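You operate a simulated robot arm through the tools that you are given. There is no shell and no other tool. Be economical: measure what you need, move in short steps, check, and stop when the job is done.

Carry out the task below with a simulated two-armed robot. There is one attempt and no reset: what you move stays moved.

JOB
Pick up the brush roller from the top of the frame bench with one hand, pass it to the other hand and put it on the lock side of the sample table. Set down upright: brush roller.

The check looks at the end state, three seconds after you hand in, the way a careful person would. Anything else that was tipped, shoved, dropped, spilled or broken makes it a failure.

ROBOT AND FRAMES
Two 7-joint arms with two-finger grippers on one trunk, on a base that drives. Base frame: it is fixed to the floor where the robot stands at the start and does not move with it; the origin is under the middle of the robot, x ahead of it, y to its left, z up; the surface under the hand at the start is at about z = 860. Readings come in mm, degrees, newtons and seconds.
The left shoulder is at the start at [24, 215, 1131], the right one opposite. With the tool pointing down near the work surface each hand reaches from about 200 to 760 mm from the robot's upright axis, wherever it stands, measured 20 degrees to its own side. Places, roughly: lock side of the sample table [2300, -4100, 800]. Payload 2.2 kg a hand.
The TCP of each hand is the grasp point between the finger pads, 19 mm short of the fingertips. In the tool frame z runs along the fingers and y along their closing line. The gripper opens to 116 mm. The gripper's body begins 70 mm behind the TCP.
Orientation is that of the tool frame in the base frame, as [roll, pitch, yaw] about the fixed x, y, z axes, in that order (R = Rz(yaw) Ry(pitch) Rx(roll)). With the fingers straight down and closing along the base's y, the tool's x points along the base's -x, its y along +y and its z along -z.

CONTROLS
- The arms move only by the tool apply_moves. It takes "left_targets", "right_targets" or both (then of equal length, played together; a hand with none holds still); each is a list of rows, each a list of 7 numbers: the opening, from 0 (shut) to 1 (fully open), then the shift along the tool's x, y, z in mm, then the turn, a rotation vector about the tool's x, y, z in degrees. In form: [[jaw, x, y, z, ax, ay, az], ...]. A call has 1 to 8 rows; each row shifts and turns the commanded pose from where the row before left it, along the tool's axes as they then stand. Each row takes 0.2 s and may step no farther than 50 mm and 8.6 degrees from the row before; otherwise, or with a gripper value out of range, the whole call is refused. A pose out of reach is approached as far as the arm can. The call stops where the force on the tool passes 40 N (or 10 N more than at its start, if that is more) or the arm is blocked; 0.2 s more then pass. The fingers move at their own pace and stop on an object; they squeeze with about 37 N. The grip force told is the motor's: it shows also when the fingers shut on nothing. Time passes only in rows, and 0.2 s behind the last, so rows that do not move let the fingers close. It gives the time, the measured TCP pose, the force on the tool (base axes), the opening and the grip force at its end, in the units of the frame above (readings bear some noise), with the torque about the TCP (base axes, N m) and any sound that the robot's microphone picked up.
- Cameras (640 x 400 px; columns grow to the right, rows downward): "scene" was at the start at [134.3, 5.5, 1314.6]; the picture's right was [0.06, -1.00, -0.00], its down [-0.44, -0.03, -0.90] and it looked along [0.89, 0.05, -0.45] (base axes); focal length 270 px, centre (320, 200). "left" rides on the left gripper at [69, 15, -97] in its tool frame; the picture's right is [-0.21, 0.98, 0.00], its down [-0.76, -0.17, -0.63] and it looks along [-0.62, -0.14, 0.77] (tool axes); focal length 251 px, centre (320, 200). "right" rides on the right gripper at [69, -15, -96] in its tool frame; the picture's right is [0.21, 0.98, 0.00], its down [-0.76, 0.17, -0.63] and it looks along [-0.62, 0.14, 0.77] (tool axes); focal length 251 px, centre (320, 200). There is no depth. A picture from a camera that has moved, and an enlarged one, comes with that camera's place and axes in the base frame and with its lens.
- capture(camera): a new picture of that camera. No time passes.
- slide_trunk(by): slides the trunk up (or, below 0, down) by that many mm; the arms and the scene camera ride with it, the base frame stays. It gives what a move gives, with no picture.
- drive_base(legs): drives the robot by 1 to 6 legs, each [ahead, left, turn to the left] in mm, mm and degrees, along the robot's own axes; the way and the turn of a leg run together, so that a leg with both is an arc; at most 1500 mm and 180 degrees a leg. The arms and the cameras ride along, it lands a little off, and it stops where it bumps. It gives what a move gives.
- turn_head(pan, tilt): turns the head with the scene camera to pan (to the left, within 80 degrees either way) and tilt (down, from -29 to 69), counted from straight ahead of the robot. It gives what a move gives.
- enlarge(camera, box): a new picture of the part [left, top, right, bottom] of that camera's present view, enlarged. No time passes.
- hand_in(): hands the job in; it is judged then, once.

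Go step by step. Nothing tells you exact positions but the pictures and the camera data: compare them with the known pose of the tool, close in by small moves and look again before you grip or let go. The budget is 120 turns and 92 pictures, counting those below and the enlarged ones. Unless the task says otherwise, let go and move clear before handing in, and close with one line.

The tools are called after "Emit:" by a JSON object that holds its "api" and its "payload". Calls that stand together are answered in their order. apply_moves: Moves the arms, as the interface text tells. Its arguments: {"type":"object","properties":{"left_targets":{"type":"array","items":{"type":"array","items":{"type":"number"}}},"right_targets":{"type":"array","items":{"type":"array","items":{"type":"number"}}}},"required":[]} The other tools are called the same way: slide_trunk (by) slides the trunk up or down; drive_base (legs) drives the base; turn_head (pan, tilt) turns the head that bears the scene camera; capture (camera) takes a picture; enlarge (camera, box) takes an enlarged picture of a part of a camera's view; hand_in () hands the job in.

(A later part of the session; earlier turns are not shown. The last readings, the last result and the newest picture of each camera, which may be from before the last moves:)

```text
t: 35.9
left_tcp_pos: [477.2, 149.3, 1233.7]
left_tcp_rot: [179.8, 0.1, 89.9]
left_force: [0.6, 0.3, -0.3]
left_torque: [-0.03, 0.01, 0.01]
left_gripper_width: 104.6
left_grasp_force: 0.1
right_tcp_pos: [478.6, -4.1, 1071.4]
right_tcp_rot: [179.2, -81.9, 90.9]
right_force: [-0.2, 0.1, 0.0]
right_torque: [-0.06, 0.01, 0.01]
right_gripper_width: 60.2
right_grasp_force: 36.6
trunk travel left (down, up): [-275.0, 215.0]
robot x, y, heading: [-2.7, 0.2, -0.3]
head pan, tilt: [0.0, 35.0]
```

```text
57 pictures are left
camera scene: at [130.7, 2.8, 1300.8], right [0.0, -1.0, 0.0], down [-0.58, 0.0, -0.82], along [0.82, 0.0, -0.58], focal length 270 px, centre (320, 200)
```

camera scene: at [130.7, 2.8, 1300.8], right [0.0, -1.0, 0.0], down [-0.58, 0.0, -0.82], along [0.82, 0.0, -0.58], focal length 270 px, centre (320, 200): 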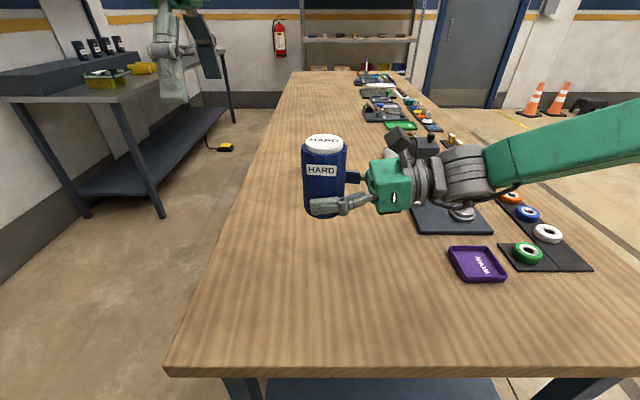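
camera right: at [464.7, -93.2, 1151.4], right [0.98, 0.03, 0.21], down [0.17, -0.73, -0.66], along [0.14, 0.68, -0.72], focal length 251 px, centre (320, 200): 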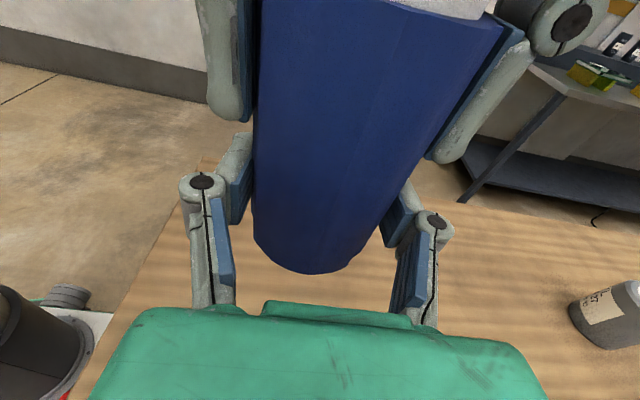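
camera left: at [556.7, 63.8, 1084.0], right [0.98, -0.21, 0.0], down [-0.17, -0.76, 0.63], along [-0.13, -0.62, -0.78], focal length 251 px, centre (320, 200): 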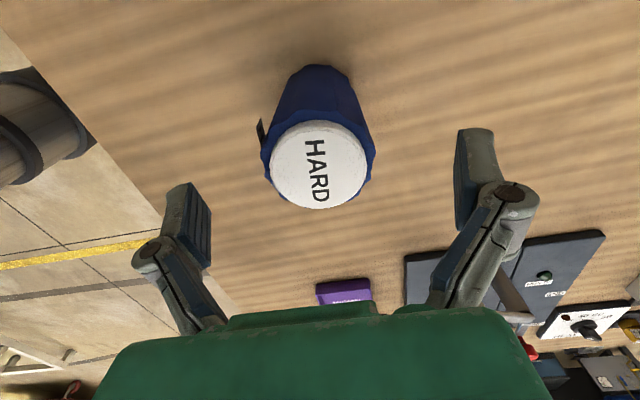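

Handover is done: the right hand holds the roller upright with its bottom about 30 mm below the TCP. I tuck the left hand in, back away from the bench and strafe right over the open floor.

Emit:
{"api": "apply_moves", "payload": {"left_targets": [[0.9, 40, -20, 0, 0, 0, 0], [0.9, 40, -20, 0, 0, 0, 0], [0.9, 0, -40, 0, 0, 0, 0]]}}

Emit:
{"api": "drive_base", "payload": {"legs": [[-400, 0, 0], [0, -1200, 0]]}}

Emit:
{"api": "turn_head", "payload": {"pan": -45, "tilt": 15}}

Emit:
{"api": "capture", "payload": {"camera": "scene"}}

```text
t: 36.7
left_tcp_pos: [396.9, 230.4, 1231.7]
left_tcp_rot: [179.8, 0.2, 89.9]
left_force: [-0.8, 0.4, -0.2]
left_torque: [-0.01, -0.04, -0.03]
left_gripper_width: 104.6
left_grasp_force: 0.1
right_tcp_pos: [477.9, -1.0, 1071.2]
right_tcp_rot: [178.7, -81.8, 91.6]
right_force: [0.0, 0.6, 0.4]
right_torque: [-0.02, -0.02, -0.03]
right_gripper_width: 60.0
right_grasp_force: 37.3
trunk travel left (down, up): [-275.0, 215.0]
robot x, y, heading: [-2.0, -1.1, 0.0]
head pan, tilt: [0.0, 35.0]
```

```text
t: 45.0
left_tcp_pos: [18.7, -986.3, 1232.4]
left_tcp_rot: [179.9, 0.1, 91.2]
left_force: [0.3, -0.1, 0.6]
left_torque: [-0.01, 0.01, -0.01]
left_gripper_width: 104.1
left_grasp_force: 0.0
right_tcp_pos: [102.7, -1215.9, 1071.4]
right_tcp_rot: [179.3, -82.1, 91.9]
right_force: [-0.5, -0.1, 0.2]
right_torque: [-0.03, -0.01, 0.0]
right_gripper_width: 60.2
right_grasp_force: 37.0
trunk travel left (down, up): [-275.0, 215.0]
robot x, y, heading: [-377.9, -1220.0, 1.0]
head pan, tilt: [0.0, 35.0]
```

```text
t: 46.1
left_tcp_pos: [13.4, -982.8, 1232.9]
left_tcp_rot: [179.8, 0.1, 91.2]
left_force: [0.0, 0.7, -0.8]
left_torque: [0.0, 0.02, -0.01]
left_gripper_width: 104.2
left_grasp_force: 0.1
right_tcp_pos: [100.8, -1213.4, 1071.8]
right_tcp_rot: [178.2, -81.8, 92.9]
right_force: [-0.6, 0.6, -0.9]
right_torque: [0.0, 0.0, -0.02]
right_gripper_width: 60.1
right_grasp_force: 37.6
trunk travel left (down, up): [-275.0, 215.0]
robot x, y, heading: [-376.9, -1223.0, 1.0]
head pan, tilt: [-45.0, 15.0]
```

```text
56 pictures are left
camera scene: at [-265.7, -1281.7, 1332.9], right [-0.69, -0.72, 0.0], down [-0.19, 0.18, -0.97], along [0.7, -0.67, -0.26], focal length 270 px, centre (320, 200)
```

scene: 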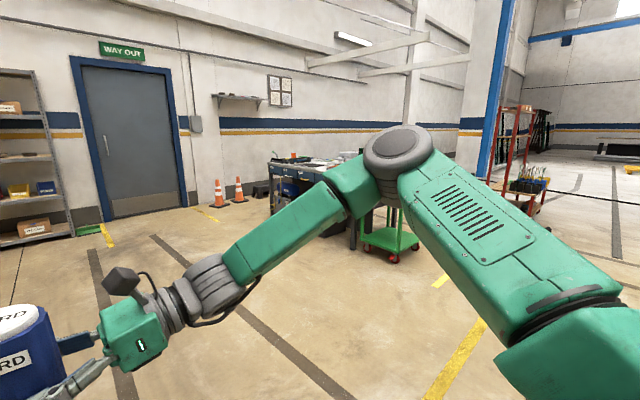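

The way across the floor is clear. I turn toward the table and drive closer.

Emit:
{"api": "drive_base", "payload": {"legs": [[0, 0, -48], [1400, 0, 0]]}}

Emit:
{"api": "turn_head", "payload": {"pan": 0, "tilt": 15}}

Emit:
{"api": "capture", "payload": {"camera": "scene"}}

```text
t: 55.3
left_tcp_pos: [1028.4, -2383.4, 1233.2]
left_tcp_rot: [179.8, 0.0, 42.9]
left_force: [0.9, -0.2, -0.2]
left_torque: [-0.02, 0.04, -0.01]
left_gripper_width: 104.4
left_grasp_force: 0.0
right_tcp_pos: [914.9, -2601.4, 1071.5]
right_tcp_rot: [178.2, -81.9, 44.8]
right_force: [0.2, -0.4, -1.9]
right_torque: [0.02, 0.02, 0.0]
right_gripper_width: 60.2
right_grasp_force: 37.0
trunk travel left (down, up): [-275.0, 215.0]
robot x, y, heading: [592.9, -2249.8, -46.9]
head pan, tilt: [-45.0, 15.0]
```

```text
t: 56.4
left_tcp_pos: [1026.5, -2381.1, 1234.4]
left_tcp_rot: [179.6, 0.1, 43.1]
left_force: [-0.2, 0.0, 0.2]
left_torque: [-0.03, 0.03, -0.03]
left_gripper_width: 104.2
left_grasp_force: 0.1
right_tcp_pos: [912.4, -2599.6, 1073.3]
right_tcp_rot: [177.3, -81.9, 45.8]
right_force: [0.3, 0.0, -2.7]
right_torque: [-0.02, -0.01, 0.01]
right_gripper_width: 60.3
right_grasp_force: 37.2
trunk travel left (down, up): [-275.0, 215.0]
robot x, y, heading: [592.1, -2249.3, -47.2]
head pan, tilt: [0.0, 15.0]
```

```text
55 pictures are left
camera scene: at [684.5, -2348.3, 1332.8], right [-0.73, -0.68, 0.0], down [-0.18, 0.19, -0.96], along [0.66, -0.71, -0.26], focal length 270 px, centre (320, 200)
```

scene: 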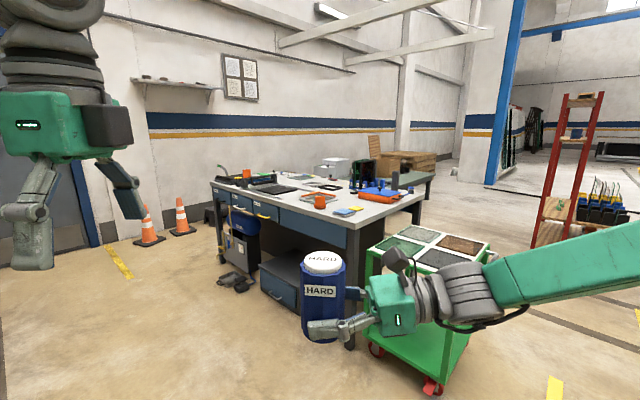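

Point (2300, -4100, 800) projects to about pixel (321, 188), on the drawer table. I enlarge it.

Emit:
{"api": "enlarge", "payload": {"camera": "scene", "box": [200, 140, 440, 290]}}

Emit:
{"api": "enlarge", "payload": {"camera": "scene", "box": [260, 155, 440, 245]}}

```text
2.67 times, centred on (320, 215) of scene
camera zoom: at [684.5, -2348.3, 1332.8], right [-0.73, -0.68, 0.0], down [-0.18, 0.19, -0.96], along [0.66, -0.71, -0.26], focal length 721 px, centre (320, 160)
```

zoom: 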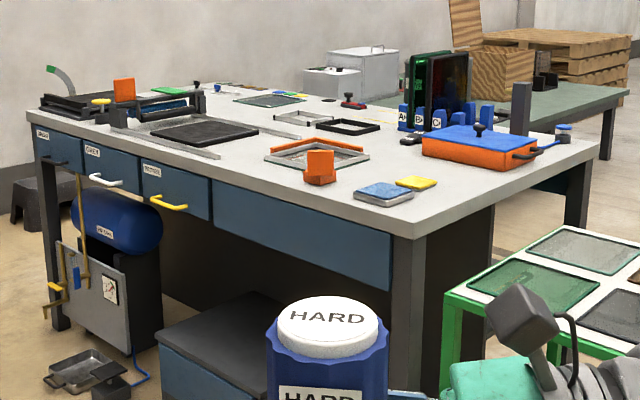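

```text
3.56 times, centred on (350, 200) of scene
camera zoom: at [684.5, -2348.3, 1332.8], right [-0.73, -0.68, 0.0], down [-0.18, 0.19, -0.96], along [0.66, -0.71, -0.26], focal length 961 px, centre (213, 200)
```

zoom: 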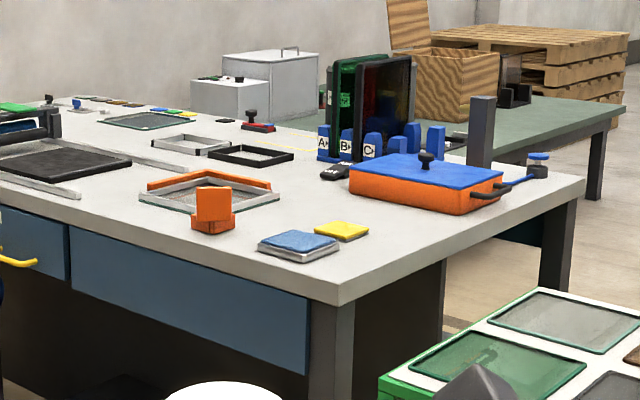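

The table spans about x 1500–3210 and y -3515 to -4590, and its long drawer front faces me (+y). The target point is near its middle, so I drive to face the front from a standoff and inspect.

Emit:
{"api": "drive_base", "payload": {"legs": [[0, 0, -43], [0, 1450, 0], [300, 200, 0]]}}

Emit:
{"api": "slide_trunk", "payload": {"by": 150}}

Emit:
{"api": "turn_head", "payload": {"pan": 0, "tilt": 28}}

Emit:
{"api": "capture", "payload": {"camera": "scene"}}

```text
t: 67.5
left_tcp_pos: [2418.5, -2994.1, 1236.6]
left_tcp_rot: [179.6, -0.4, -2.5]
left_force: [-0.5, 1.0, 0.1]
left_torque: [0.03, -0.03, 0.0]
left_gripper_width: 104.3
left_grasp_force: 0.0
right_tcp_pos: [2184.1, -3065.5, 1072.9]
right_tcp_rot: [177.2, -82.2, 0.1]
right_force: [0.6, -0.5, -1.9]
right_torque: [-0.01, -0.05, 0.03]
right_gripper_width: 60.1
right_grasp_force: 37.6
trunk travel left (down, up): [-275.0, 215.0]
robot x, y, heading: [2215.5, -2587.6, -92.4]
head pan, tilt: [0.0, 15.0]
```

```text
t: 69.2
left_tcp_pos: [2420.2, -2991.4, 1385.7]
left_tcp_rot: [179.5, -0.3, -2.7]
left_force: [-0.9, -0.5, 1.0]
left_torque: [0.0, -0.03, -0.01]
left_gripper_width: 104.5
left_grasp_force: 0.1
right_tcp_pos: [2185.2, -3063.0, 1223.1]
right_tcp_rot: [176.5, -82.1, 0.6]
right_force: [-0.8, -1.0, -0.9]
right_torque: [-0.01, 0.01, 0.03]
right_gripper_width: 60.2
right_grasp_force: 37.0
trunk travel left (down, up): [-425.0, 65.0]
robot x, y, heading: [2213.6, -2587.3, -92.5]
head pan, tilt: [0.0, 15.0]
```

```text
t: 70.0
left_tcp_pos: [2420.2, -2992.1, 1385.8]
left_tcp_rot: [179.6, -0.2, -2.8]
left_force: [-0.1, -0.5, -0.3]
left_torque: [0.0, -0.03, -0.02]
left_gripper_width: 104.3
left_grasp_force: 0.1
right_tcp_pos: [2185.4, -3061.4, 1224.8]
right_tcp_rot: [176.2, -82.1, 0.9]
right_force: [0.2, 0.4, -2.1]
right_torque: [0.03, 0.0, 0.03]
right_gripper_width: 60.3
right_grasp_force: 37.1
trunk travel left (down, up): [-425.0, 65.0]
robot x, y, heading: [2216.1, -2590.7, -92.7]
head pan, tilt: [0.0, 28.0]
```

```text
52 pictures are left
camera scene: at [2201.5, -2724.3, 1461.8], right [-1.0, 0.05, -0.01], down [0.03, 0.47, -0.88], along [-0.04, -0.88, -0.47], focal length 270 px, centre (320, 200)
```

scene: 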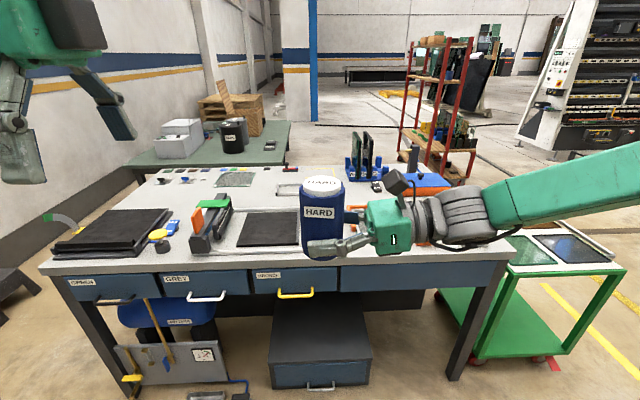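

I enlarge the table top to find the lock side and a free spot.

Emit:
{"api": "enlarge", "payload": {"camera": "scene", "box": [40, 140, 300, 280]}}

Emit:
{"api": "enlarge", "payload": {"camera": "scene", "box": [240, 120, 500, 280]}}

```text
2.46 times, centred on (170, 210) of scene
camera zoom: at [2201.5, -2724.3, 1461.8], right [-1.0, 0.05, -0.01], down [0.03, 0.47, -0.88], along [-0.04, -0.88, -0.47], focal length 666 px, centre (689, 175)
```

zoom: 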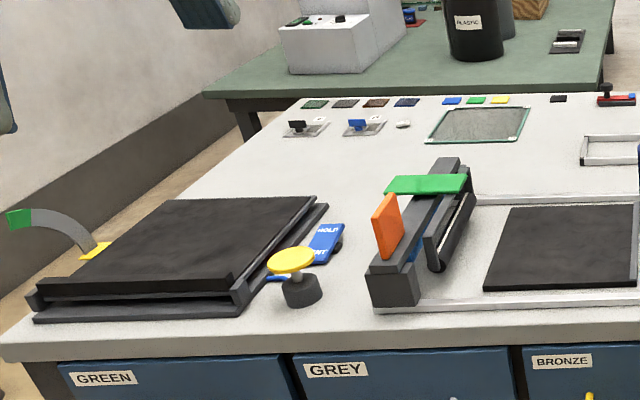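

```text
2.46 times, centred on (370, 200) of scene
camera zoom: at [2201.5, -2724.3, 1461.8], right [-1.0, 0.05, -0.01], down [0.03, 0.47, -0.88], along [-0.04, -0.88, -0.47], focal length 666 px, centre (197, 200)
```

zoom: 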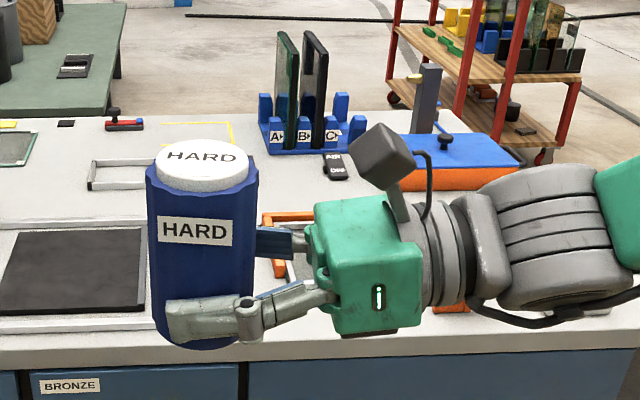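

A yellow outlined zone sits toward the rear middle, partly hidden behind the roller. I lower the right hand out of the line of sight and look again.

Emit:
{"api": "apply_moves", "payload": {"right_targets": [[0.3, -45, 0, 6, 0, 0, 0], [0.3, -45, 0, 6, 0, 0, 0], [0.3, -45, 0, 6, 0, 0, 0], [0.3, -45, 0, 6, 0, 0, 0]]}}

Emit:
{"api": "enlarge", "payload": {"camera": "scene", "box": [240, 130, 460, 270]}}

Emit:
{"api": "capture", "payload": {"camera": "scene"}}

```text
t: 71.0
left_tcp_pos: [2420.8, -2993.7, 1385.7]
left_tcp_rot: [179.4, -0.2, -2.7]
left_force: [-0.2, 0.4, 0.1]
left_torque: [0.0, -0.06, 0.02]
left_gripper_width: 104.3
left_grasp_force: 0.1
right_tcp_pos: [2186.0, -3063.9, 1046.2]
right_tcp_rot: [176.3, -82.1, 0.9]
right_force: [0.4, -0.3, -2.3]
right_torque: [0.02, -0.01, 0.0]
right_gripper_width: 60.1
right_grasp_force: 36.8
trunk travel left (down, up): [-425.0, 65.0]
robot x, y, heading: [2215.0, -2589.6, -92.6]
head pan, tilt: [0.0, 28.0]
```

```text
2.86 times, centred on (350, 200) of scene
camera zoom: at [2200.2, -2725.9, 1461.5], right [-1.0, 0.05, -0.01], down [0.03, 0.47, -0.88], along [-0.04, -0.88, -0.47], focal length 772 px, centre (234, 200)
```

zoom: 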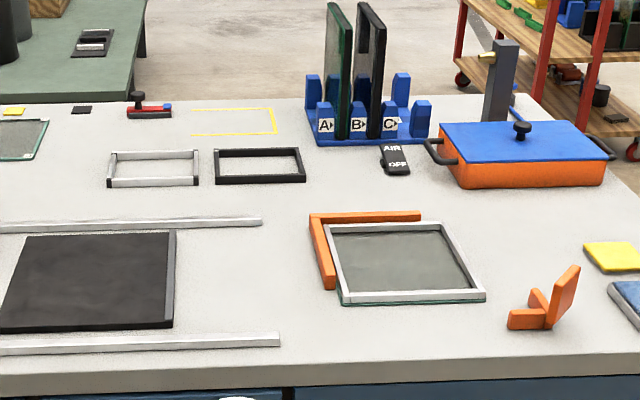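

```text
48 pictures are left
camera scene: at [2200.2, -2725.9, 1461.5], right [-1.0, 0.05, -0.01], down [0.03, 0.47, -0.88], along [-0.04, -0.88, -0.47], focal length 270 px, centre (320, 200)
```

scene: 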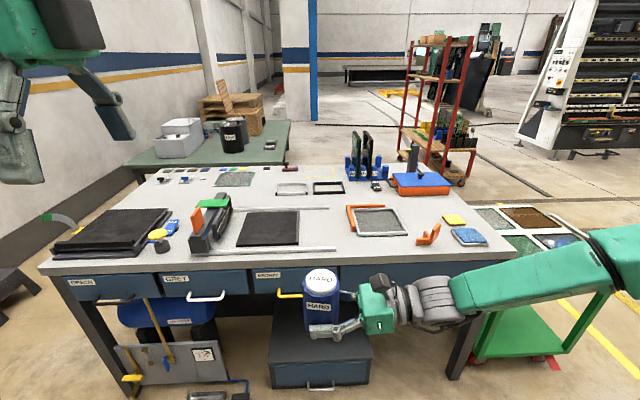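

No explicit "LOCK" text is visible yet. I zoom strongly on the yellow outline, the frames and the left-hand devices.

Emit:
{"api": "enlarge", "payload": {"camera": "scene", "box": [260, 150, 360, 212]}}

Emit:
{"api": "enlarge", "payload": {"camera": "scene", "box": [150, 155, 260, 225]}}

Emit:
{"api": "enlarge", "payload": {"camera": "scene", "box": [140, 195, 250, 265]}}

Emit:
{"api": "enlarge", "payload": {"camera": "scene", "box": [335, 125, 495, 250]}}

```text
6.40 times, centred on (310, 181) of scene
camera zoom: at [2200.2, -2725.9, 1461.5], right [-1.0, 0.05, -0.01], down [0.03, 0.47, -0.88], along [-0.04, -0.88, -0.47], focal length 1730 px, centre (384, 322)
```

zoom: 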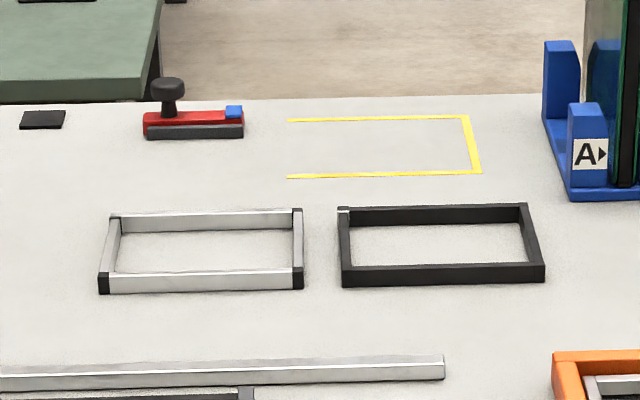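

```text
5.71 times, centred on (205, 190) of scene
camera zoom: at [2200.2, -2725.9, 1461.5], right [-1.0, 0.05, -0.01], down [0.03, 0.47, -0.88], along [-0.04, -0.88, -0.47], focal length 1545 px, centre (977, 257)
```

zoom: 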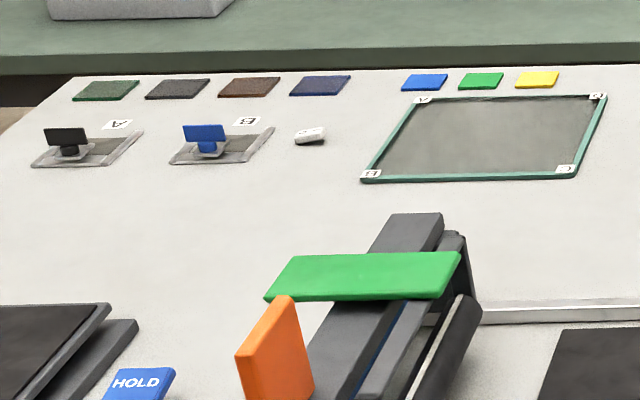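

```text
5.71 times, centred on (195, 230) of scene
camera zoom: at [2200.2, -2725.9, 1461.5], right [-1.0, 0.05, -0.01], down [0.03, 0.47, -0.88], along [-0.04, -0.88, -0.47], focal length 1545 px, centre (1034, 29)
```

zoom: 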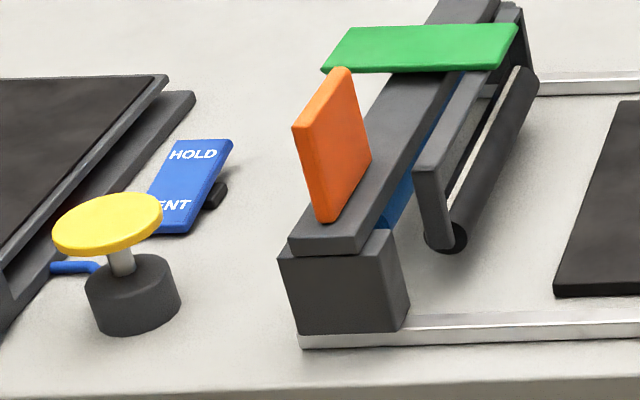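

```text
3.20 times, centred on (415, 188) of scene
camera zoom: at [2200.2, -2725.9, 1461.5], right [-1.0, 0.05, -0.01], down [0.03, 0.47, -0.88], along [-0.04, -0.88, -0.47], focal length 865 px, centre (16, 240)
```

zoom: 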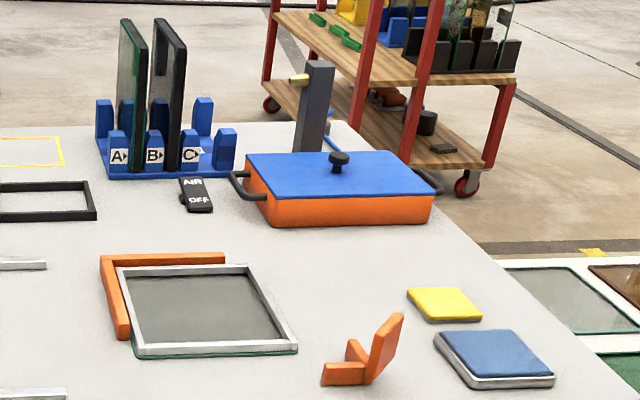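

The outline carries no label. I check the drawer fronts and the underside for a lock, latch or key.

Emit:
{"api": "enlarge", "payload": {"camera": "scene", "box": [40, 250, 260, 400]}}

Emit:
{"api": "enlarge", "payload": {"camera": "scene", "box": [240, 240, 520, 400]}}

Emit:
{"api": "turn_head", "payload": {"pan": 35, "tilt": 30}}

Emit:
{"api": "capture", "payload": {"camera": "scene"}}

```text
2.67 times, centred on (150, 325) of scene
camera zoom: at [2200.2, -2725.9, 1461.5], right [-1.0, 0.05, -0.01], down [0.03, 0.47, -0.88], along [-0.04, -0.88, -0.47], focal length 721 px, centre (773, -133)
```

zoom: 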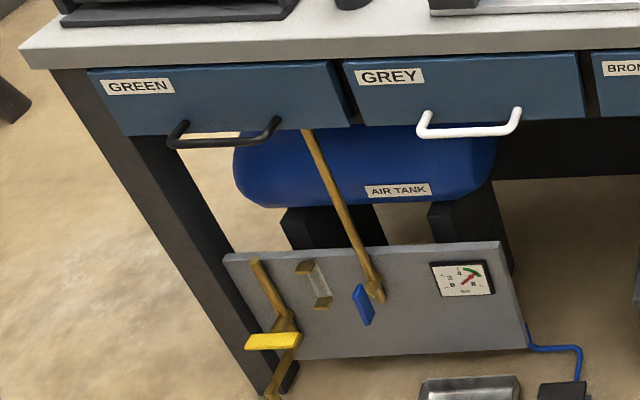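

```text
2.29 times, centred on (380, 320) of scene
camera zoom: at [2200.2, -2725.9, 1461.5], right [-1.0, 0.05, -0.01], down [0.03, 0.47, -0.88], along [-0.04, -0.88, -0.47], focal length 618 px, centre (183, -74)
```

zoom: 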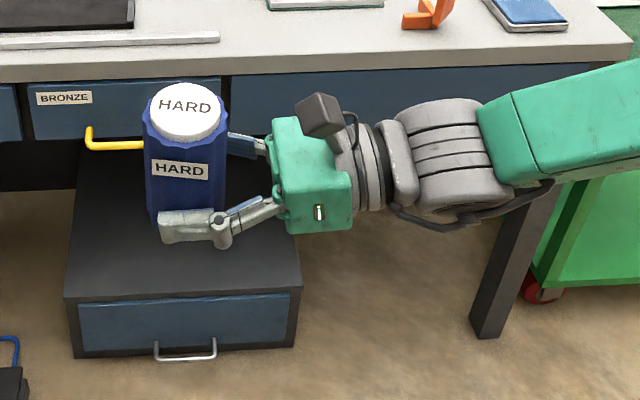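

```text
t: 72.0
left_tcp_pos: [2425.1, -2991.6, 1385.1]
left_tcp_rot: [179.4, 0.0, -2.7]
left_force: [-0.2, -0.6, 0.9]
left_torque: [-0.02, -0.04, 0.04]
left_gripper_width: 104.5
left_grasp_force: 0.1
right_tcp_pos: [2187.8, -3062.4, 1047.2]
right_tcp_rot: [176.4, -82.0, 1.0]
right_force: [-0.4, -0.2, -1.1]
right_torque: [0.03, -0.02, 0.0]
right_gripper_width: 60.5
right_grasp_force: 37.0
trunk travel left (down, up): [-425.0, 65.0]
robot x, y, heading: [2215.1, -2587.5, -92.4]
head pan, tilt: [35.0, 30.0]
```

```text
41 pictures are left
camera scene: at [2256.3, -2709.6, 1458.9], right [-0.84, -0.53, -0.01], down [-0.26, 0.43, -0.87], along [0.47, -0.73, -0.5], focal length 270 px, centre (320, 200)
```

scene: 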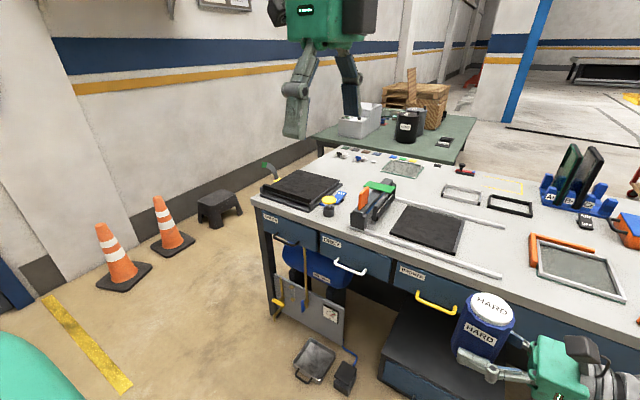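

I still need the "lock". I zoom on the gantry device from this angle, then view the right part of the table.

Emit:
{"api": "enlarge", "payload": {"camera": "scene", "box": [250, 145, 410, 245]}}

Emit:
{"api": "turn_head", "payload": {"pan": -30, "tilt": 30}}

Emit:
{"api": "capture", "payload": {"camera": "scene"}}

Emit:
{"api": "enlarge", "payload": {"camera": "scene", "box": [180, 100, 380, 250]}}

```text
4.00 times, centred on (330, 195) of scene
camera zoom: at [2256.3, -2709.6, 1458.9], right [-0.84, -0.53, -0.01], down [-0.26, 0.43, -0.87], along [0.47, -0.73, -0.5], focal length 1081 px, centre (280, 220)
```

zoom: 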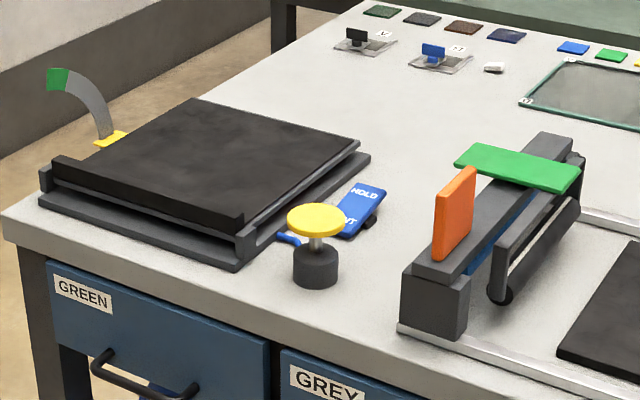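

```text
t: 73.3
left_tcp_pos: [2435.2, -2991.9, 1384.1]
left_tcp_rot: [179.4, 0.2, -2.5]
left_force: [0.2, 0.6, -0.7]
left_torque: [-0.01, 0.02, -0.01]
left_gripper_width: 104.4
left_grasp_force: 0.0
right_tcp_pos: [2196.6, -3062.7, 1046.6]
right_tcp_rot: [176.5, -81.6, 0.9]
right_force: [1.4, -0.5, -0.9]
right_torque: [-0.01, -0.01, 0.0]
right_gripper_width: 60.2
right_grasp_force: 37.1
trunk travel left (down, up): [-425.0, 65.0]
robot x, y, heading: [2214.7, -2590.8, -92.4]
head pan, tilt: [-30.0, 30.0]
```

```text
39 pictures are left
camera scene: at [2169.7, -2710.1, 1458.7], right [-0.84, 0.54, 0.0], down [0.27, 0.42, -0.86], along [-0.47, -0.73, -0.5], focal length 270 px, centre (320, 200)
```

scene: 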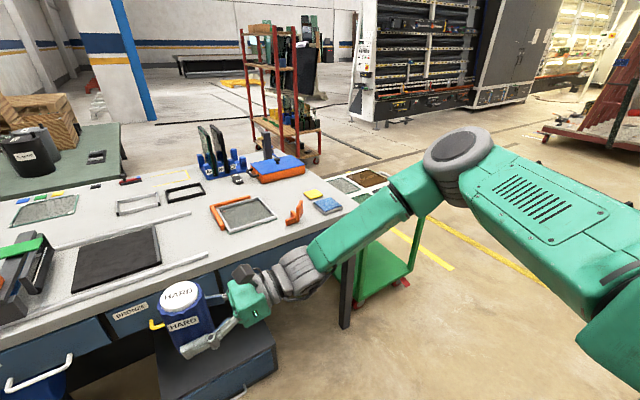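

```text
2.67 times, centred on (280, 175) of scene
camera zoom: at [2169.7, -2710.1, 1458.7], right [-0.84, 0.54, 0.0], down [0.27, 0.42, -0.86], along [-0.47, -0.73, -0.5], focal length 721 px, centre (427, 267)
```

zoom: 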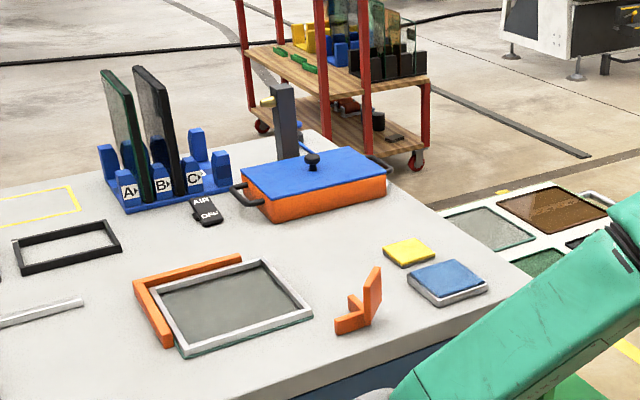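

The purpose of the orange clamp is still ambiguous, and several labels face the far side of the table. I drive around the right end, staying well clear of the green cart, to view the table from behind.

Emit:
{"api": "drive_base", "payload": {"legs": [[0, -1450, 0], [0, -350, 0], [1500, 0, 0], [1000, 0, 0], [0, 0, 118]]}}

Emit:
{"api": "turn_head", "payload": {"pan": 0, "tilt": 15}}

Emit:
{"api": "capture", "payload": {"camera": "scene"}}

```text
t: 97.4
left_tcp_pos: [832.7, -5012.5, 1378.7]
left_tcp_rot: [179.8, 1.3, 66.2]
left_force: [-0.9, 0.8, 1.2]
left_torque: [-0.07, -0.08, 0.05]
left_gripper_width: 104.4
left_grasp_force: 0.0
right_tcp_pos: [806.4, -5272.4, 1047.5]
right_tcp_rot: [177.9, -80.7, 67.3]
right_force: [-0.8, 1.0, -0.7]
right_torque: [-0.03, -0.02, -0.12]
right_gripper_width: 60.0
right_grasp_force: 37.2
trunk travel left (down, up): [-425.0, 65.0]
robot x, y, heading: [380.1, -5095.0, -24.1]
head pan, tilt: [-30.0, 30.0]
stopped in leg 5: the robot was blocked; the commanded pose is now the measured one
```

```text
t: 98.3
left_tcp_pos: [826.0, -5033.6, 1383.9]
left_tcp_rot: [179.4, 0.4, 66.1]
left_force: [-0.6, 0.2, 0.0]
left_torque: [0.01, -0.03, 0.0]
left_gripper_width: 104.3
left_grasp_force: 0.1
right_tcp_pos: [802.9, -5291.0, 1046.6]
right_tcp_rot: [179.3, -81.5, 65.9]
right_force: [0.1, 0.0, -1.2]
right_torque: [0.01, 0.01, -0.02]
right_gripper_width: 60.2
right_grasp_force: 37.0
trunk travel left (down, up): [-425.0, 65.0]
robot x, y, heading: [382.7, -5093.0, -24.0]
head pan, tilt: [0.0, 15.0]
```

```text
37 pictures are left
camera scene: at [501.7, -5140.2, 1483.2], right [-0.41, -0.91, 0.0], down [-0.24, 0.1, -0.97], along [0.88, -0.4, -0.26], focal length 270 px, centre (320, 200)
```

scene: 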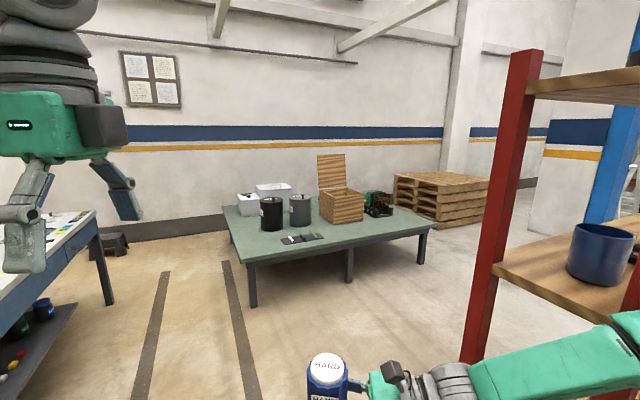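

The turn was blocked because the red trolley is closer than I estimated. I check that nothing was disturbed before backing off.

Emit:
{"api": "turn_head", "payload": {"pan": -55, "tilt": 20}}

Emit:
{"api": "capture", "payload": {"camera": "scene"}}

```text
t: 99.6
left_tcp_pos: [832.2, -5032.7, 1381.9]
left_tcp_rot: [179.9, 0.6, 66.2]
left_force: [-0.5, 0.0, 0.4]
left_torque: [0.02, -0.02, 0.0]
left_gripper_width: 104.8
left_grasp_force: 0.0
right_tcp_pos: [806.1, -5287.4, 1044.1]
right_tcp_rot: [-179.7, -81.4, 65.0]
right_force: [0.2, -0.2, -1.5]
right_torque: [0.0, 0.01, -0.03]
right_gripper_width: 60.0
right_grasp_force: 37.1
trunk travel left (down, up): [-425.0, 65.0]
robot x, y, heading: [379.1, -5091.5, -23.9]
head pan, tilt: [-55.0, 20.0]
```

```text
36 pictures are left
camera scene: at [433.9, -5202.9, 1474.5], right [-0.98, -0.19, 0.0], down [-0.07, 0.34, -0.94], along [0.18, -0.92, -0.35], focal length 270 px, centre (320, 200)
```

scene: 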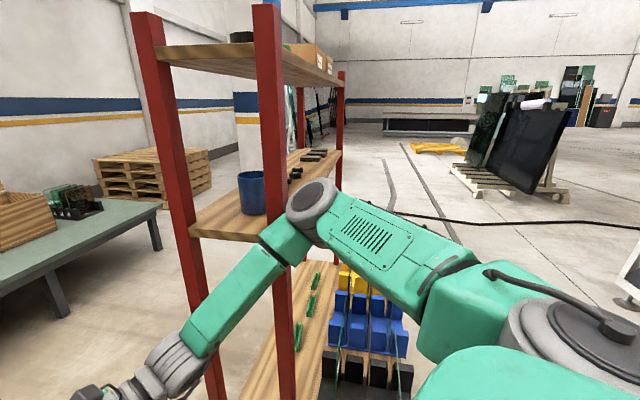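

The elbow is resting against the trolley's front post, and nothing looks fallen. I back straight away from it along the way I came.

Emit:
{"api": "drive_base", "payload": {"legs": [[-230, 330, 0]]}}

Emit:
{"api": "capture", "payload": {"camera": "scene"}}

```text
t: 102.0
left_tcp_pos: [748.1, -4657.3, 1381.9]
left_tcp_rot: [-180.0, 0.0, 66.0]
left_force: [-0.8, -0.7, -0.7]
left_torque: [0.07, 0.01, 0.02]
left_gripper_width: 104.4
left_grasp_force: 0.1
right_tcp_pos: [721.8, -4911.1, 1042.8]
right_tcp_rot: [-179.9, -81.6, 65.1]
right_force: [-0.2, 0.6, -2.1]
right_torque: [0.06, -0.02, 0.0]
right_gripper_width: 60.3
right_grasp_force: 37.0
trunk travel left (down, up): [-425.0, 65.0]
robot x, y, heading: [302.0, -4706.1, -24.3]
head pan, tilt: [-55.0, 20.0]
```

```text
35 pictures are left
camera scene: at [349.3, -4828.5, 1473.7], right [-0.98, -0.19, 0.0], down [-0.06, 0.35, -0.94], along [0.18, -0.92, -0.35], focal length 270 px, centre (320, 200)
```

scene: 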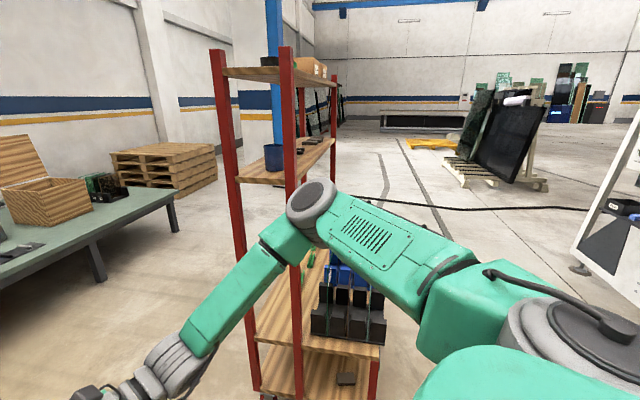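

The trolley and its contents still stand. From here I pan left to view the table's end and rear side.

Emit:
{"api": "turn_head", "payload": {"pan": 42, "tilt": 18}}

Emit:
{"api": "capture", "payload": {"camera": "scene"}}

Emit:
{"api": "enlarge", "payload": {"camera": "scene", "box": [200, 120, 440, 270]}}

```text
t: 103.8
left_tcp_pos: [745.2, -4654.2, 1379.5]
left_tcp_rot: [-179.7, 0.3, 66.1]
left_force: [-0.3, -0.7, -0.2]
left_torque: [0.01, -0.03, 0.02]
left_gripper_width: 104.6
left_grasp_force: 0.0
right_tcp_pos: [720.2, -4909.1, 1046.1]
right_tcp_rot: [178.7, -81.5, 66.3]
right_force: [0.1, -1.0, -2.6]
right_torque: [0.01, 0.03, -0.01]
right_gripper_width: 60.2
right_grasp_force: 37.1
trunk travel left (down, up): [-425.0, 65.0]
robot x, y, heading: [296.7, -4710.5, -24.1]
head pan, tilt: [42.0, 18.0]
```

```text
34 pictures are left
camera scene: at [420.8, -4706.3, 1478.4], right [0.3, -0.95, -0.01], down [-0.29, -0.09, -0.95], along [0.91, 0.29, -0.31], focal length 270 px, centre (320, 200)
```

scene: 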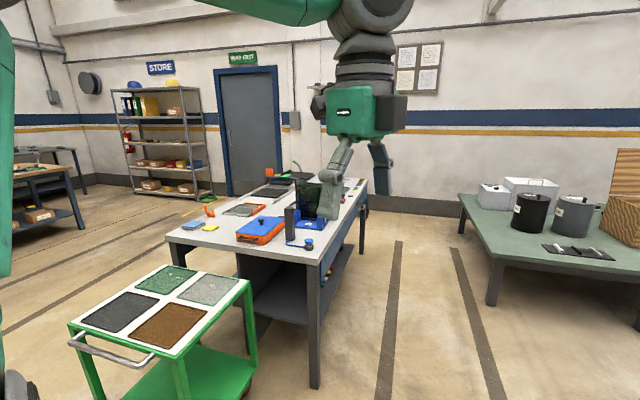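

```text
2.67 times, centred on (320, 195) of scene
camera zoom: at [420.8, -4706.3, 1478.4], right [0.3, -0.95, -0.01], down [-0.29, -0.09, -0.95], along [0.91, 0.29, -0.31], focal length 721 px, centre (320, 213)
```

zoom: 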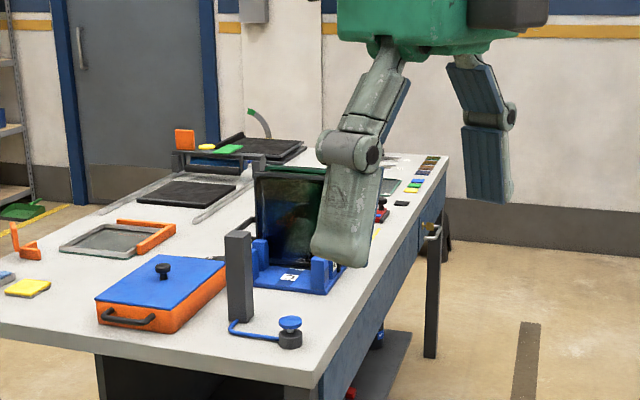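

There is a small gold item at the rear of the table, near the far leg. I zoom in.

Emit:
{"api": "enlarge", "payload": {"camera": "scene", "box": [310, 175, 390, 290]}}

```text
3.48 times, centred on (350, 232) of scene
camera zoom: at [420.8, -4706.3, 1478.4], right [0.3, -0.95, -0.01], down [-0.29, -0.09, -0.95], along [0.91, 0.29, -0.31], focal length 940 px, centre (216, 87)
```

zoom: 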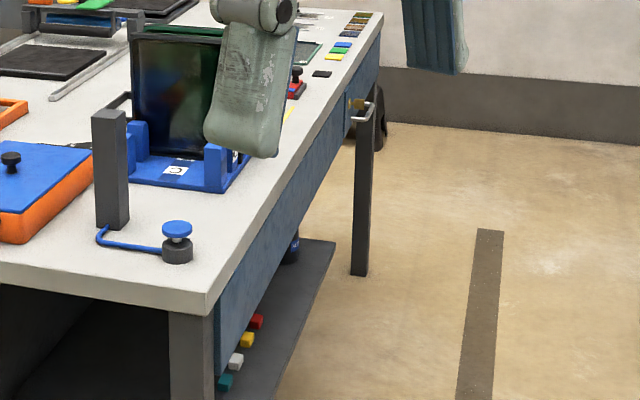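

A gold lock with a handle seems to be on the rear drawer face. I drive along behind the table, keeping clear of the trolley, to confirm it.

Emit:
{"api": "drive_base", "payload": {"legs": [[0, 0, 24], [0, -260, 0], [900, 0, 0]]}}

Emit:
{"api": "turn_head", "payload": {"pan": 30, "tilt": 30}}

Emit:
{"api": "capture", "payload": {"camera": "scene"}}

```text
t: 111.2
left_tcp_pos: [1574.5, -4736.1, 1378.1]
left_tcp_rot: [-179.3, -0.1, 90.7]
left_force: [-0.1, -0.3, -0.3]
left_torque: [0.03, -0.01, -0.01]
left_gripper_width: 104.4
left_grasp_force: 0.0
right_tcp_pos: [1658.3, -4976.6, 1045.3]
right_tcp_rot: [178.7, -81.7, 91.0]
right_force: [0.6, -0.3, -1.7]
right_torque: [0.04, 0.0, 0.0]
right_gripper_width: 59.8
right_grasp_force: 37.1
trunk travel left (down, up): [-425.0, 65.0]
robot x, y, heading: [1191.2, -4965.9, 0.6]
head pan, tilt: [42.0, 18.0]
```

```text
t: 111.9
left_tcp_pos: [1572.0, -4740.2, 1376.2]
left_tcp_rot: [-179.0, -0.1, 90.7]
left_force: [-0.5, -0.8, -0.5]
left_torque: [0.05, 0.02, 0.0]
left_gripper_width: 104.7
left_grasp_force: 0.1
right_tcp_pos: [1657.2, -4981.7, 1045.9]
right_tcp_rot: [178.1, -81.5, 91.5]
right_force: [0.4, -0.5, -1.6]
right_torque: [0.04, 0.01, 0.06]
right_gripper_width: 60.4
right_grasp_force: 36.8
trunk travel left (down, up): [-425.0, 65.0]
robot x, y, heading: [1193.2, -4969.1, 0.8]
head pan, tilt: [30.0, 30.0]
```

```text
31 pictures are left
camera scene: at [1311.3, -4945.5, 1459.2], right [0.51, -0.86, -0.01], down [-0.43, -0.24, -0.87], along [0.74, 0.45, -0.5], focal length 270 px, centre (320, 200)
```

scene: 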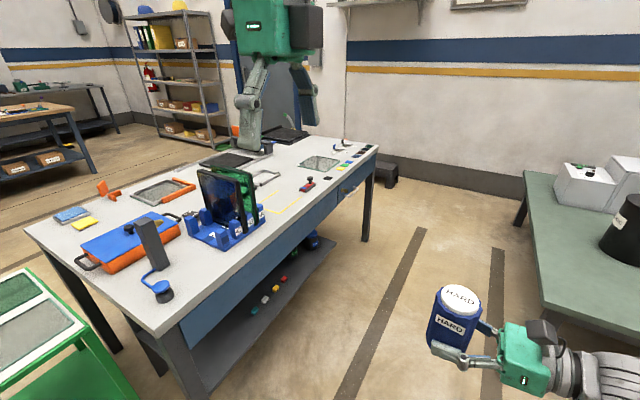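

Emit:
{"api": "enlarge", "payload": {"camera": "scene", "box": [240, 130, 400, 250]}}

```text
3.33 times, centred on (320, 190) of scene
camera zoom: at [1311.3, -4945.5, 1459.2], right [0.51, -0.86, -0.01], down [-0.43, -0.24, -0.87], along [0.74, 0.45, -0.5], focal length 901 px, centre (320, 233)
```

zoom: 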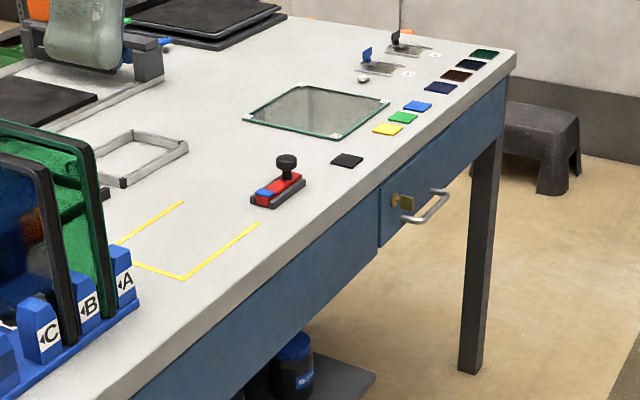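

A brass lock sits on the rear drawer, so the lock side is the rear (-y) edge of the table. There is an empty yellow-outlined area on that side, at about (2145, -4260). To set the roller there I turn the right hand about the vertical so it points ahead.

Emit:
{"api": "apply_moves", "payload": {"right_targets": [[0.3, 0, 0, -15, -8.4, 0, 1.2], [0.3, 0, 0, -15, -8.4, 0, 1.2], [0.3, 0, 0, -15, -8.4, 0, 1.2], [0.3, 0, 0, -15, -8.4, 0, 1.2], [0.3, 0, 0, -15, -8.4, 0, 1.2], [0.3, 0, 0, 0, -8.4, 0, 1.2], [0.3, 0, 0, 0, -8.4, 0, 1.2], [0.3, 0, 0, 0, -8.4, 0, 1.2]]}}

Emit:
{"api": "turn_head", "payload": {"pan": 0, "tilt": 35}}

Emit:
{"api": "capture", "payload": {"camera": "scene"}}

```text
t: 113.7
left_tcp_pos: [1572.1, -4734.2, 1377.1]
left_tcp_rot: [-179.3, 0.1, 90.8]
left_force: [-0.4, -1.3, -0.6]
left_torque: [-0.01, 0.03, -0.02]
left_gripper_width: 104.4
left_grasp_force: 0.2
right_tcp_pos: [1634.3, -5046.1, 1057.0]
right_tcp_rot: [176.1, -81.9, 25.5]
right_force: [-1.1, -0.7, -2.5]
right_torque: [0.02, -0.05, 0.06]
right_gripper_width: 60.3
right_grasp_force: 36.7
trunk travel left (down, up): [-425.0, 65.0]
robot x, y, heading: [1191.7, -4969.8, 0.3]
head pan, tilt: [30.0, 30.0]
```

```text
t: 114.7
left_tcp_pos: [1572.1, -4734.7, 1377.3]
left_tcp_rot: [-179.1, 0.1, 90.8]
left_force: [0.4, -1.4, 0.0]
left_torque: [0.19, 0.01, 0.0]
left_gripper_width: 104.6
left_grasp_force: 0.1
right_tcp_pos: [1634.7, -5046.0, 1054.8]
right_tcp_rot: [176.4, -81.9, 25.5]
right_force: [0.7, -1.5, -1.2]
right_torque: [0.05, 0.0, 0.05]
right_gripper_width: 60.4
right_grasp_force: 36.6
trunk travel left (down, up): [-425.0, 65.0]
robot x, y, heading: [1191.0, -4971.8, 0.5]
head pan, tilt: [0.0, 35.0]
```

```text
29 pictures are left
camera scene: at [1319.6, -4988.9, 1450.8], right [0.01, -1.0, -0.01], down [-0.58, 0.01, -0.82], along [0.82, 0.02, -0.58], focal length 270 px, centre (320, 200)
```

scene: 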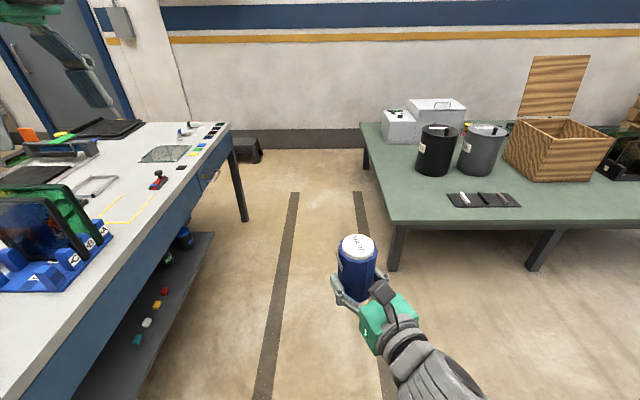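

The roller stays upright. I finish the turn, then rotate the base to face the rear of the table and strafe along it at a safe distance.

Emit:
{"api": "apply_moves", "payload": {"right_targets": [[0.3, 0, 0, 0, -8.4, 0, 1.2], [0.3, 0, 0, 0, -8.4, 0, 1.2], [0.3, 0, 0, 0, -6, 0, 0.8]]}}

Emit:
{"api": "drive_base", "payload": {"legs": [[0, 0, 89.5], [0, -700, 0]]}}

Emit:
{"api": "capture", "payload": {"camera": "scene"}}

```text
t: 115.5
left_tcp_pos: [1572.4, -4731.9, 1376.5]
left_tcp_rot: [-179.3, 0.3, 90.7]
left_force: [0.1, 0.5, 0.1]
left_torque: [0.06, 0.04, 0.02]
left_gripper_width: 104.5
left_grasp_force: 0.2
right_tcp_pos: [1634.1, -5043.7, 1057.5]
right_tcp_rot: [175.1, -82.2, 3.5]
right_force: [-0.1, -1.0, -3.2]
right_torque: [-0.02, -0.01, 0.05]
right_gripper_width: 60.4
right_grasp_force: 37.6
trunk travel left (down, up): [-425.0, 65.0]
robot x, y, heading: [1188.8, -4968.5, 0.6]
head pan, tilt: [0.0, 35.0]
```

```text
t: 123.2
left_tcp_pos: [1595.1, -4566.3, 1366.1]
left_tcp_rot: [-179.3, 2.7, -178.5]
left_force: [-1.7, -0.1, -0.2]
left_torque: [-0.01, -0.17, 0.02]
left_gripper_width: 104.3
left_grasp_force: 0.1
right_tcp_pos: [1916.2, -4501.7, 1059.8]
right_tcp_rot: [161.0, -81.8, 108.2]
right_force: [-1.9, 0.5, -1.1]
right_torque: [0.0, -0.03, -0.17]
right_gripper_width: 60.2
right_grasp_force: 37.0
trunk travel left (down, up): [-425.0, 65.0]
robot x, y, heading: [1891.0, -4944.5, 91.2]
head pan, tilt: [0.0, 35.0]
```

```text
28 pictures are left
camera scene: at [1840.4, -4814.7, 1450.0], right [1.0, 0.02, 0.03], down [0.04, -0.58, -0.82], along [0.0, 0.82, -0.58], focal length 270 px, centre (320, 200)
```

scene: 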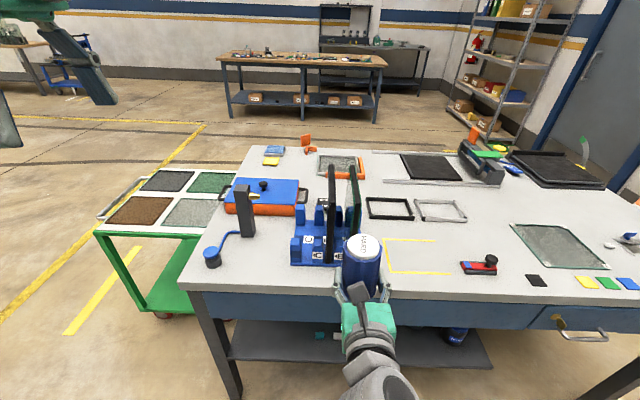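

I'm now facing the lock side, with the yellow outline just right of the roller. The body is still settling, so I take a fresh reading and an enlarged view.

Emit:
{"api": "turn_head", "payload": {"pan": -10, "tilt": 35}}

Emit:
{"api": "enlarge", "payload": {"camera": "scene", "box": [200, 160, 440, 310]}}

```text
t: 124.0
left_tcp_pos: [1603.0, -4566.9, 1365.2]
left_tcp_rot: [-178.6, 2.2, -178.3]
left_force: [-0.2, -0.7, -0.3]
left_torque: [0.0, -0.09, 0.03]
left_gripper_width: 104.2
left_grasp_force: 0.0
right_tcp_pos: [1919.7, -4501.6, 1060.3]
right_tcp_rot: [166.8, -82.1, 103.1]
right_force: [-1.4, -1.1, -0.8]
right_torque: [-0.06, -0.04, -0.09]
right_gripper_width: 60.3
right_grasp_force: 36.9
trunk travel left (down, up): [-425.0, 65.0]
robot x, y, heading: [1879.1, -4944.2, 91.2]
head pan, tilt: [-10.0, 35.0]
```

```text
2.67 times, centred on (320, 235) of scene
camera zoom: at [1874.0, -4814.9, 1450.9], right [0.99, -0.15, 0.01], down [-0.08, -0.57, -0.82], along [0.13, 0.81, -0.57], focal length 721 px, centre (320, 107)
```

zoom: 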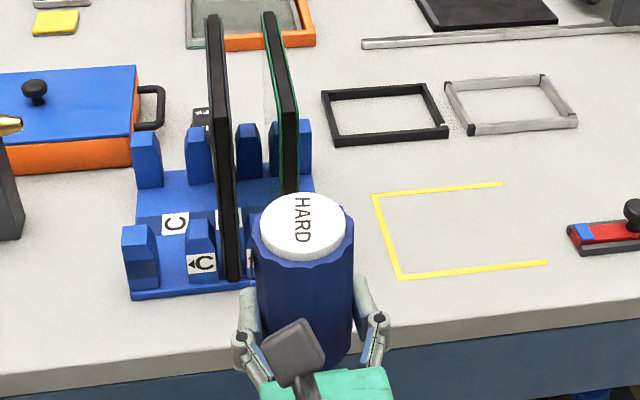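

Corrected for the camera's slight range bias, the outline spans about x 2051–2220 and y -4279 to -4143, and the table edge is at y ≈ -4355. I move right 215 mm and then ahead 190 mm, putting the roller in front of the outline.

Emit:
{"api": "drive_base", "payload": {"legs": [[0, -215, 0], [190, 0, 0]]}}

Emit:
{"api": "turn_head", "payload": {"pan": 0, "tilt": 45}}

Emit:
{"api": "capture", "payload": {"camera": "scene"}}

Emit:
{"api": "capture", "payload": {"camera": "right"}}

```text
t: 126.8
left_tcp_pos: [1810.5, -4378.3, 1369.8]
left_tcp_rot: [-179.3, 2.2, -178.2]
left_force: [-2.0, 0.2, -0.3]
left_torque: [0.01, -0.14, -0.03]
left_gripper_width: 104.5
left_grasp_force: 0.2
right_tcp_pos: [2129.0, -4311.3, 1060.8]
right_tcp_rot: [165.3, -82.1, 104.3]
right_force: [-1.9, -0.8, -1.2]
right_torque: [-0.01, -0.03, -0.11]
right_gripper_width: 60.4
right_grasp_force: 36.5
trunk travel left (down, up): [-425.0, 65.0]
robot x, y, heading: [2095.8, -4749.3, 91.4]
head pan, tilt: [-10.0, 35.0]
```

```text
t: 127.5
left_tcp_pos: [1816.4, -4375.3, 1367.8]
left_tcp_rot: [-178.6, 1.9, -178.2]
left_force: [0.0, 0.4, 0.3]
left_torque: [-0.02, -0.09, 0.01]
left_gripper_width: 104.4
left_grasp_force: 0.0
right_tcp_pos: [2132.8, -4311.7, 1060.7]
right_tcp_rot: [170.5, -82.2, 99.5]
right_force: [-0.5, -1.1, -1.1]
right_torque: [0.01, -0.02, -0.09]
right_gripper_width: 60.4
right_grasp_force: 37.7
trunk travel left (down, up): [-425.0, 65.0]
robot x, y, heading: [2087.2, -4754.6, 91.0]
head pan, tilt: [0.0, 45.0]
```

```text
26 pictures are left
camera scene: at [2067.7, -4627.4, 1435.9], right [1.0, 0.02, 0.01], down [0.02, -0.71, -0.7], along [-0.01, 0.7, -0.71], focal length 270 px, centre (320, 200)
```

scene: 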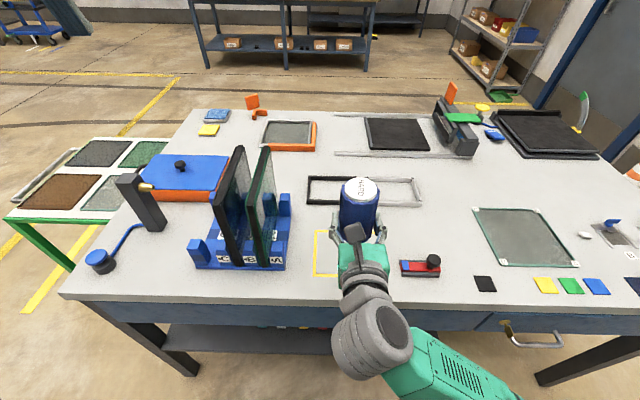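

```text
25 pictures are left
camera right: at [2115.4, -4397.6, 1140.9], right [0.97, 0.03, 0.23], down [0.18, -0.73, -0.66], along [0.15, 0.68, -0.71], focal length 251 px, centre (320, 200)
```

right: 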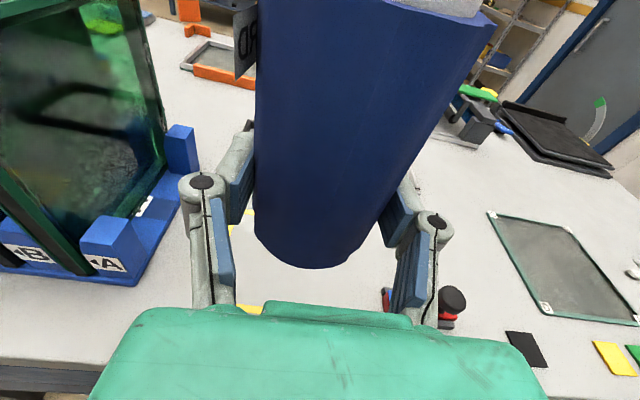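

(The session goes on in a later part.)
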